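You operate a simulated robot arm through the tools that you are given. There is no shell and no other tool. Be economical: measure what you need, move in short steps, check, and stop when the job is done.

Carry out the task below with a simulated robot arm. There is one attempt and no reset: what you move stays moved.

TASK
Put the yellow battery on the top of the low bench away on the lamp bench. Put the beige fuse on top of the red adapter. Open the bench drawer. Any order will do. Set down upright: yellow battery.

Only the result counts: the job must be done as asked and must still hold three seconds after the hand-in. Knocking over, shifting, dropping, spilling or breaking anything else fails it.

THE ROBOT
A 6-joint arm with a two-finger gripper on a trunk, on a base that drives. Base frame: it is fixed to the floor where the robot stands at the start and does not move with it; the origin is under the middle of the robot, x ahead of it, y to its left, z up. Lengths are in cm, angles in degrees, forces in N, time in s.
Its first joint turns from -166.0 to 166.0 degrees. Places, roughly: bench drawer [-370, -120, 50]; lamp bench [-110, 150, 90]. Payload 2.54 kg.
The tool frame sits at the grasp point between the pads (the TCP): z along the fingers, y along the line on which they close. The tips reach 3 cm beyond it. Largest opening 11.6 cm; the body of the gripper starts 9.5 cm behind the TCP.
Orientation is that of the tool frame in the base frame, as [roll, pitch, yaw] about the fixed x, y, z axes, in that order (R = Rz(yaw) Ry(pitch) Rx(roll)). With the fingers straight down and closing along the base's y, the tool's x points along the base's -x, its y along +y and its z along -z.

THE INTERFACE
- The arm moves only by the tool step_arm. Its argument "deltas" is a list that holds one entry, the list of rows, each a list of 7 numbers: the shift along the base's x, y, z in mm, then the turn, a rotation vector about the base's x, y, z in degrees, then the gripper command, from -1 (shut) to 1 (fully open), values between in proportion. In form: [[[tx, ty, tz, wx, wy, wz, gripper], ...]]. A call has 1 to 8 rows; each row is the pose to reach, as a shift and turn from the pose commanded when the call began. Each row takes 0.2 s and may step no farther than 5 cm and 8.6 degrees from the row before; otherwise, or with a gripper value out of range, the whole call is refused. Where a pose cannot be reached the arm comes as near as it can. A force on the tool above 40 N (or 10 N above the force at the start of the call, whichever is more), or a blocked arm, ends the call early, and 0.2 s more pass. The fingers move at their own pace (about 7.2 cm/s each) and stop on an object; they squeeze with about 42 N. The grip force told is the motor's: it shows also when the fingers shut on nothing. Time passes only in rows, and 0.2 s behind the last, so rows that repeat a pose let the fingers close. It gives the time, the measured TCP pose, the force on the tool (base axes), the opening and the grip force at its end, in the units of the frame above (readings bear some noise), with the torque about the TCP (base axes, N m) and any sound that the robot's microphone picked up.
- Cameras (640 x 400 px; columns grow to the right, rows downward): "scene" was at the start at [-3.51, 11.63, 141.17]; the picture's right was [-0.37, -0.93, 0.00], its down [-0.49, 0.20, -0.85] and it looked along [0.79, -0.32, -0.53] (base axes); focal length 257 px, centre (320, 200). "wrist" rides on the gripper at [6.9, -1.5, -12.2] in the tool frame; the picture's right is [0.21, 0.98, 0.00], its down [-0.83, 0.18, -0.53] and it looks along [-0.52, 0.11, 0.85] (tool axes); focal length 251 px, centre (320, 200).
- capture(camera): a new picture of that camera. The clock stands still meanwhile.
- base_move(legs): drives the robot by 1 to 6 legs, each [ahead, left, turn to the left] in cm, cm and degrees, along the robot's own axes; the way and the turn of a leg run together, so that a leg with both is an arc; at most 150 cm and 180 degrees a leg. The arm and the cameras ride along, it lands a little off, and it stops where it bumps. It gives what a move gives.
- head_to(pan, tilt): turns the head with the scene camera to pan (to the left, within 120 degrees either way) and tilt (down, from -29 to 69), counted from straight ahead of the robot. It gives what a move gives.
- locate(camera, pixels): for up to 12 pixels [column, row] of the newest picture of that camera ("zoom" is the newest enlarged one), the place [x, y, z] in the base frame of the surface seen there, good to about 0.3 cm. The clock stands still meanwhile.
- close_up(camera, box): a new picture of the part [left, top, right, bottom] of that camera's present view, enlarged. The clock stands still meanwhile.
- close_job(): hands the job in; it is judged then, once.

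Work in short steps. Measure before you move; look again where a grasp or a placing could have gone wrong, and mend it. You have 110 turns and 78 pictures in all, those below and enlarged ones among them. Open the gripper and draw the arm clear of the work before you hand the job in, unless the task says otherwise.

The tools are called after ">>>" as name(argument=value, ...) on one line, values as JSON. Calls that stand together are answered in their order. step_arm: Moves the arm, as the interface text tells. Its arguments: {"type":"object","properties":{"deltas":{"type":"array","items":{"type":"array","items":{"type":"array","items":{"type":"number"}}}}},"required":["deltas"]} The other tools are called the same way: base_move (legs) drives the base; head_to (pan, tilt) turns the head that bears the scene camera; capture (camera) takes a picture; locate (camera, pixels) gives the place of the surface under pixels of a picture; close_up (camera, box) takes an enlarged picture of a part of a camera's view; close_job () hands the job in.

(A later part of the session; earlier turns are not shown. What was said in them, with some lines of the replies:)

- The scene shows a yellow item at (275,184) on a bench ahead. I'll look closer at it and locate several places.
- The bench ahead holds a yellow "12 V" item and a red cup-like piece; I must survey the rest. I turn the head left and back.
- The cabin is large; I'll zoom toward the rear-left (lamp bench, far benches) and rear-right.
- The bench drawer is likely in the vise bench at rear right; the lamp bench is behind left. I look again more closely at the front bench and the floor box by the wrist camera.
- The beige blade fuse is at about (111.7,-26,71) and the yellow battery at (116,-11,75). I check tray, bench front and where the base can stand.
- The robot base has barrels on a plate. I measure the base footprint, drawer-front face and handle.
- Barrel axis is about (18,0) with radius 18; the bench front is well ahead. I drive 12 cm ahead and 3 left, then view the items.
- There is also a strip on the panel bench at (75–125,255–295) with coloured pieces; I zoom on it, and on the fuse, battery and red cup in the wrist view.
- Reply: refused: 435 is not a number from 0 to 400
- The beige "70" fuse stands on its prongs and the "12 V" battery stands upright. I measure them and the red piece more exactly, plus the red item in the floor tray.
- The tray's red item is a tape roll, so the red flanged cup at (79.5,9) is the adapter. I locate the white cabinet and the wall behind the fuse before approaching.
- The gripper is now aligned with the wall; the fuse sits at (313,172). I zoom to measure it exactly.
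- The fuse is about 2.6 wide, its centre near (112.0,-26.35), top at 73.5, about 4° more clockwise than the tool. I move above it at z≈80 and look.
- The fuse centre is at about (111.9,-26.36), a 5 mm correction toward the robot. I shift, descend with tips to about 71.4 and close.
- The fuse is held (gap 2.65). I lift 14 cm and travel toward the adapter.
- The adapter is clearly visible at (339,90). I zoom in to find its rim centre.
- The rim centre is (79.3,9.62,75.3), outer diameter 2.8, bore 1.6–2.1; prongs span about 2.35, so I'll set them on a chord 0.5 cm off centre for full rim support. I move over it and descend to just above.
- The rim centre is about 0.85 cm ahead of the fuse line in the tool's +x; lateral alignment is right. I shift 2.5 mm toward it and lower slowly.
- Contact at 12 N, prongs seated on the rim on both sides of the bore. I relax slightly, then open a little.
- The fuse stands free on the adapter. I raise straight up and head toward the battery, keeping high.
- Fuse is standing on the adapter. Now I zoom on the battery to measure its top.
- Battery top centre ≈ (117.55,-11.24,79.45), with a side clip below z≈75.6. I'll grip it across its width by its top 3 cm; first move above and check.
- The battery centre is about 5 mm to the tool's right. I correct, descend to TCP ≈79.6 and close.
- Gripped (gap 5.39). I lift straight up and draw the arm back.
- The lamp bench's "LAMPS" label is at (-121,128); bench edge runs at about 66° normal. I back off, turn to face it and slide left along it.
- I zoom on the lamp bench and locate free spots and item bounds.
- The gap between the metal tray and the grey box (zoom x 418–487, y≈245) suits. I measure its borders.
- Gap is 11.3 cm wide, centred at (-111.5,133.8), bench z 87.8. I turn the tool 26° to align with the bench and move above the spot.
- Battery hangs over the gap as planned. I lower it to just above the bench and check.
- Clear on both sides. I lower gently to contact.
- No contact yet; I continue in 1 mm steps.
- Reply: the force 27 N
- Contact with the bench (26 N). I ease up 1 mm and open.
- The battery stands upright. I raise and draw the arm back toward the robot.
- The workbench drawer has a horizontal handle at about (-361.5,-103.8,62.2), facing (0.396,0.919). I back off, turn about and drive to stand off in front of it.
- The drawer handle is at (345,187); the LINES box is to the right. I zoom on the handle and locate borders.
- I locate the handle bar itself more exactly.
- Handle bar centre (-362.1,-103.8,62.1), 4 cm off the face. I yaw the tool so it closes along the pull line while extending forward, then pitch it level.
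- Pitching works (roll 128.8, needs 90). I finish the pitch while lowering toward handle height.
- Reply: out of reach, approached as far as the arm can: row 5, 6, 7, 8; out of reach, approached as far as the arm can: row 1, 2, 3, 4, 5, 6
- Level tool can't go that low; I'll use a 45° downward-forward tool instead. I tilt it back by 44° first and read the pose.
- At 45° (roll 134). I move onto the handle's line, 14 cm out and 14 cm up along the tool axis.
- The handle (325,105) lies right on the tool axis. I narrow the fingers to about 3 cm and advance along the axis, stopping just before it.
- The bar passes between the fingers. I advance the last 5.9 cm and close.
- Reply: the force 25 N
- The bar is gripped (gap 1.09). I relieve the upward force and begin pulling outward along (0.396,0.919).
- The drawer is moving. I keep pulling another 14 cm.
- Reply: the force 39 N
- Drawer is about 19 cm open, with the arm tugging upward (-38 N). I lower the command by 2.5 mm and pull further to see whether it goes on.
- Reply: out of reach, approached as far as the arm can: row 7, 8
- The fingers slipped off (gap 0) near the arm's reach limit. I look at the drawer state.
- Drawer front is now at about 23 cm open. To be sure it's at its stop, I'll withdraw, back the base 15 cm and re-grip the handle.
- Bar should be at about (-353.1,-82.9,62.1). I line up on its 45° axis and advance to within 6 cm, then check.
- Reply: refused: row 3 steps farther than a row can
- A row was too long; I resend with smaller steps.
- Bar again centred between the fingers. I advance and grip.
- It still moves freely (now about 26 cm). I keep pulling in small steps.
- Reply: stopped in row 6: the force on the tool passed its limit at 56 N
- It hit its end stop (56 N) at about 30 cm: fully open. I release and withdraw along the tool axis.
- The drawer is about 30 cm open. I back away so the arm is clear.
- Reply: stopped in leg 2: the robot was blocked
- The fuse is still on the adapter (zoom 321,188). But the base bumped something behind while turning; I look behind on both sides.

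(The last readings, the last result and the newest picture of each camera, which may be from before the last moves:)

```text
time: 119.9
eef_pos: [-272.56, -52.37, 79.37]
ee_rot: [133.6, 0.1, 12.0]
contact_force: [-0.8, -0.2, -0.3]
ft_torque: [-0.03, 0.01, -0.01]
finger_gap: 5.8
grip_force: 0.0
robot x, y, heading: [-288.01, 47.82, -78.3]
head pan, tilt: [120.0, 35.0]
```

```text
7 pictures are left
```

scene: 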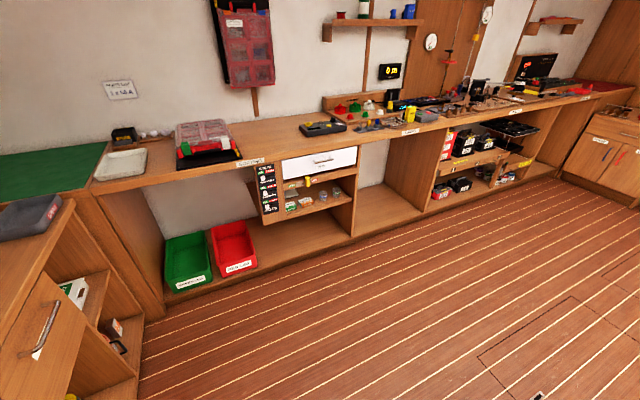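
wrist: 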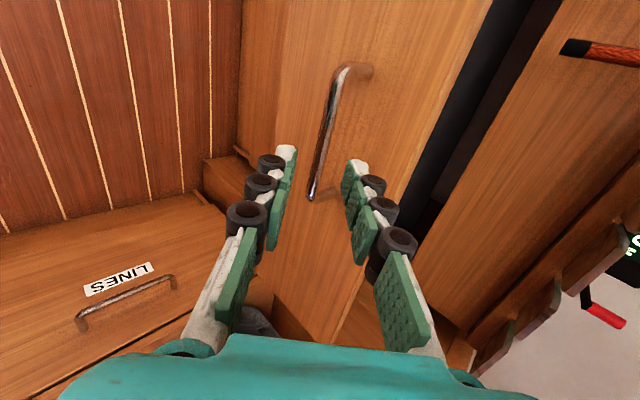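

The robot's rear touched the safety-bench cabinet; pump, bottle and gear there are still upright. I roll forward 12 cm clear and look once more.

>>> base_move(legs=[[12, 0, 0]])

>>> head_to(pan=-120, tilt=38)

>>> capture(camera="scene")

>>> head_to(pan=-50, tilt=30)

>>> capture(camera="scene")

```text
time: 121.2
eef_pos: [-270.19, -64.29, 79.45]
ee_rot: [133.7, 0.0, 11.7]
contact_force: [-0.1, -0.4, 0.3]
ft_torque: [-0.01, -0.02, -0.01]
finger_gap: 5.79
grip_force: 0.0
robot x, y, heading: [-285.45, 36.2, -78.5]
head pan, tilt: [120.0, 35.0]
```

```text
time: 124.5
eef_pos: [-270.15, -64.23, 79.5]
ee_rot: [133.5, 0.1, 11.8]
contact_force: [1.4, 0.0, 0.1]
ft_torque: [-0.02, -0.01, -0.02]
finger_gap: 5.8
grip_force: 0.0
robot x, y, heading: [-286.01, 35.89, -78.5]
head pan, tilt: [-120.0, 38.0]
```

```text
6 pictures are left
```

scene: 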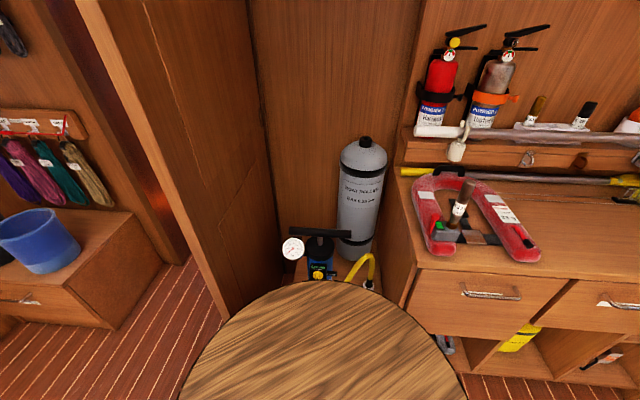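

```text
time: 126.0
eef_pos: [-270.21, -64.33, 79.32]
ee_rot: [133.6, 0.1, 11.8]
contact_force: [-0.6, 0.2, -0.7]
ft_torque: [0.0, 0.03, -0.02]
finger_gap: 5.79
grip_force: 0.0
robot x, y, heading: [-285.52, 35.74, -78.5]
head pan, tilt: [-50.0, 30.0]
```

```text
5 pictures are left
```

scene: 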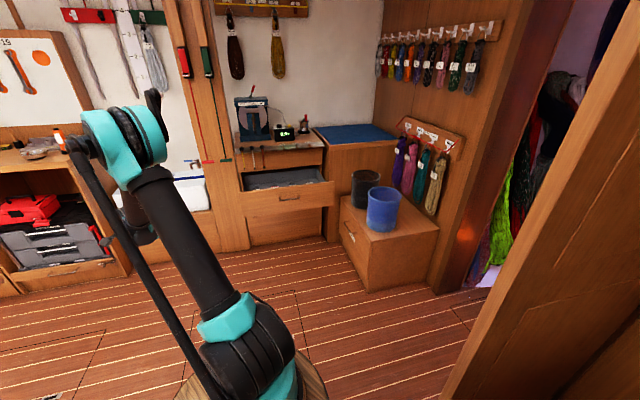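

All is in place: drawer open, battery upright on the lamp bench, fuse on the adapter, safety gear undisturbed, gripper open and clear. I hand in.

>>> close_job()

```text
The job is handed in.
```

I finished all three parts and handed the job in; the result of the judging was not shown.

- **Battery:** the yellow battery stands upright on the lamp bench, between the metal tray and the grey anchor box.
- **Fuse:** the beige fuse stands on its prongs on the rim of the red adapter. I placed it about 0.5 cm off centre so both prongs rest on the rim.
- **Drawer:** the bench drawer is open to its stop, about 30 cm.

While backing away at the end, the base was blocked on a turn, probably by the safety-gear cabinet. I checked the pictures afterwards, and the gear on and around it looked upright and in place.
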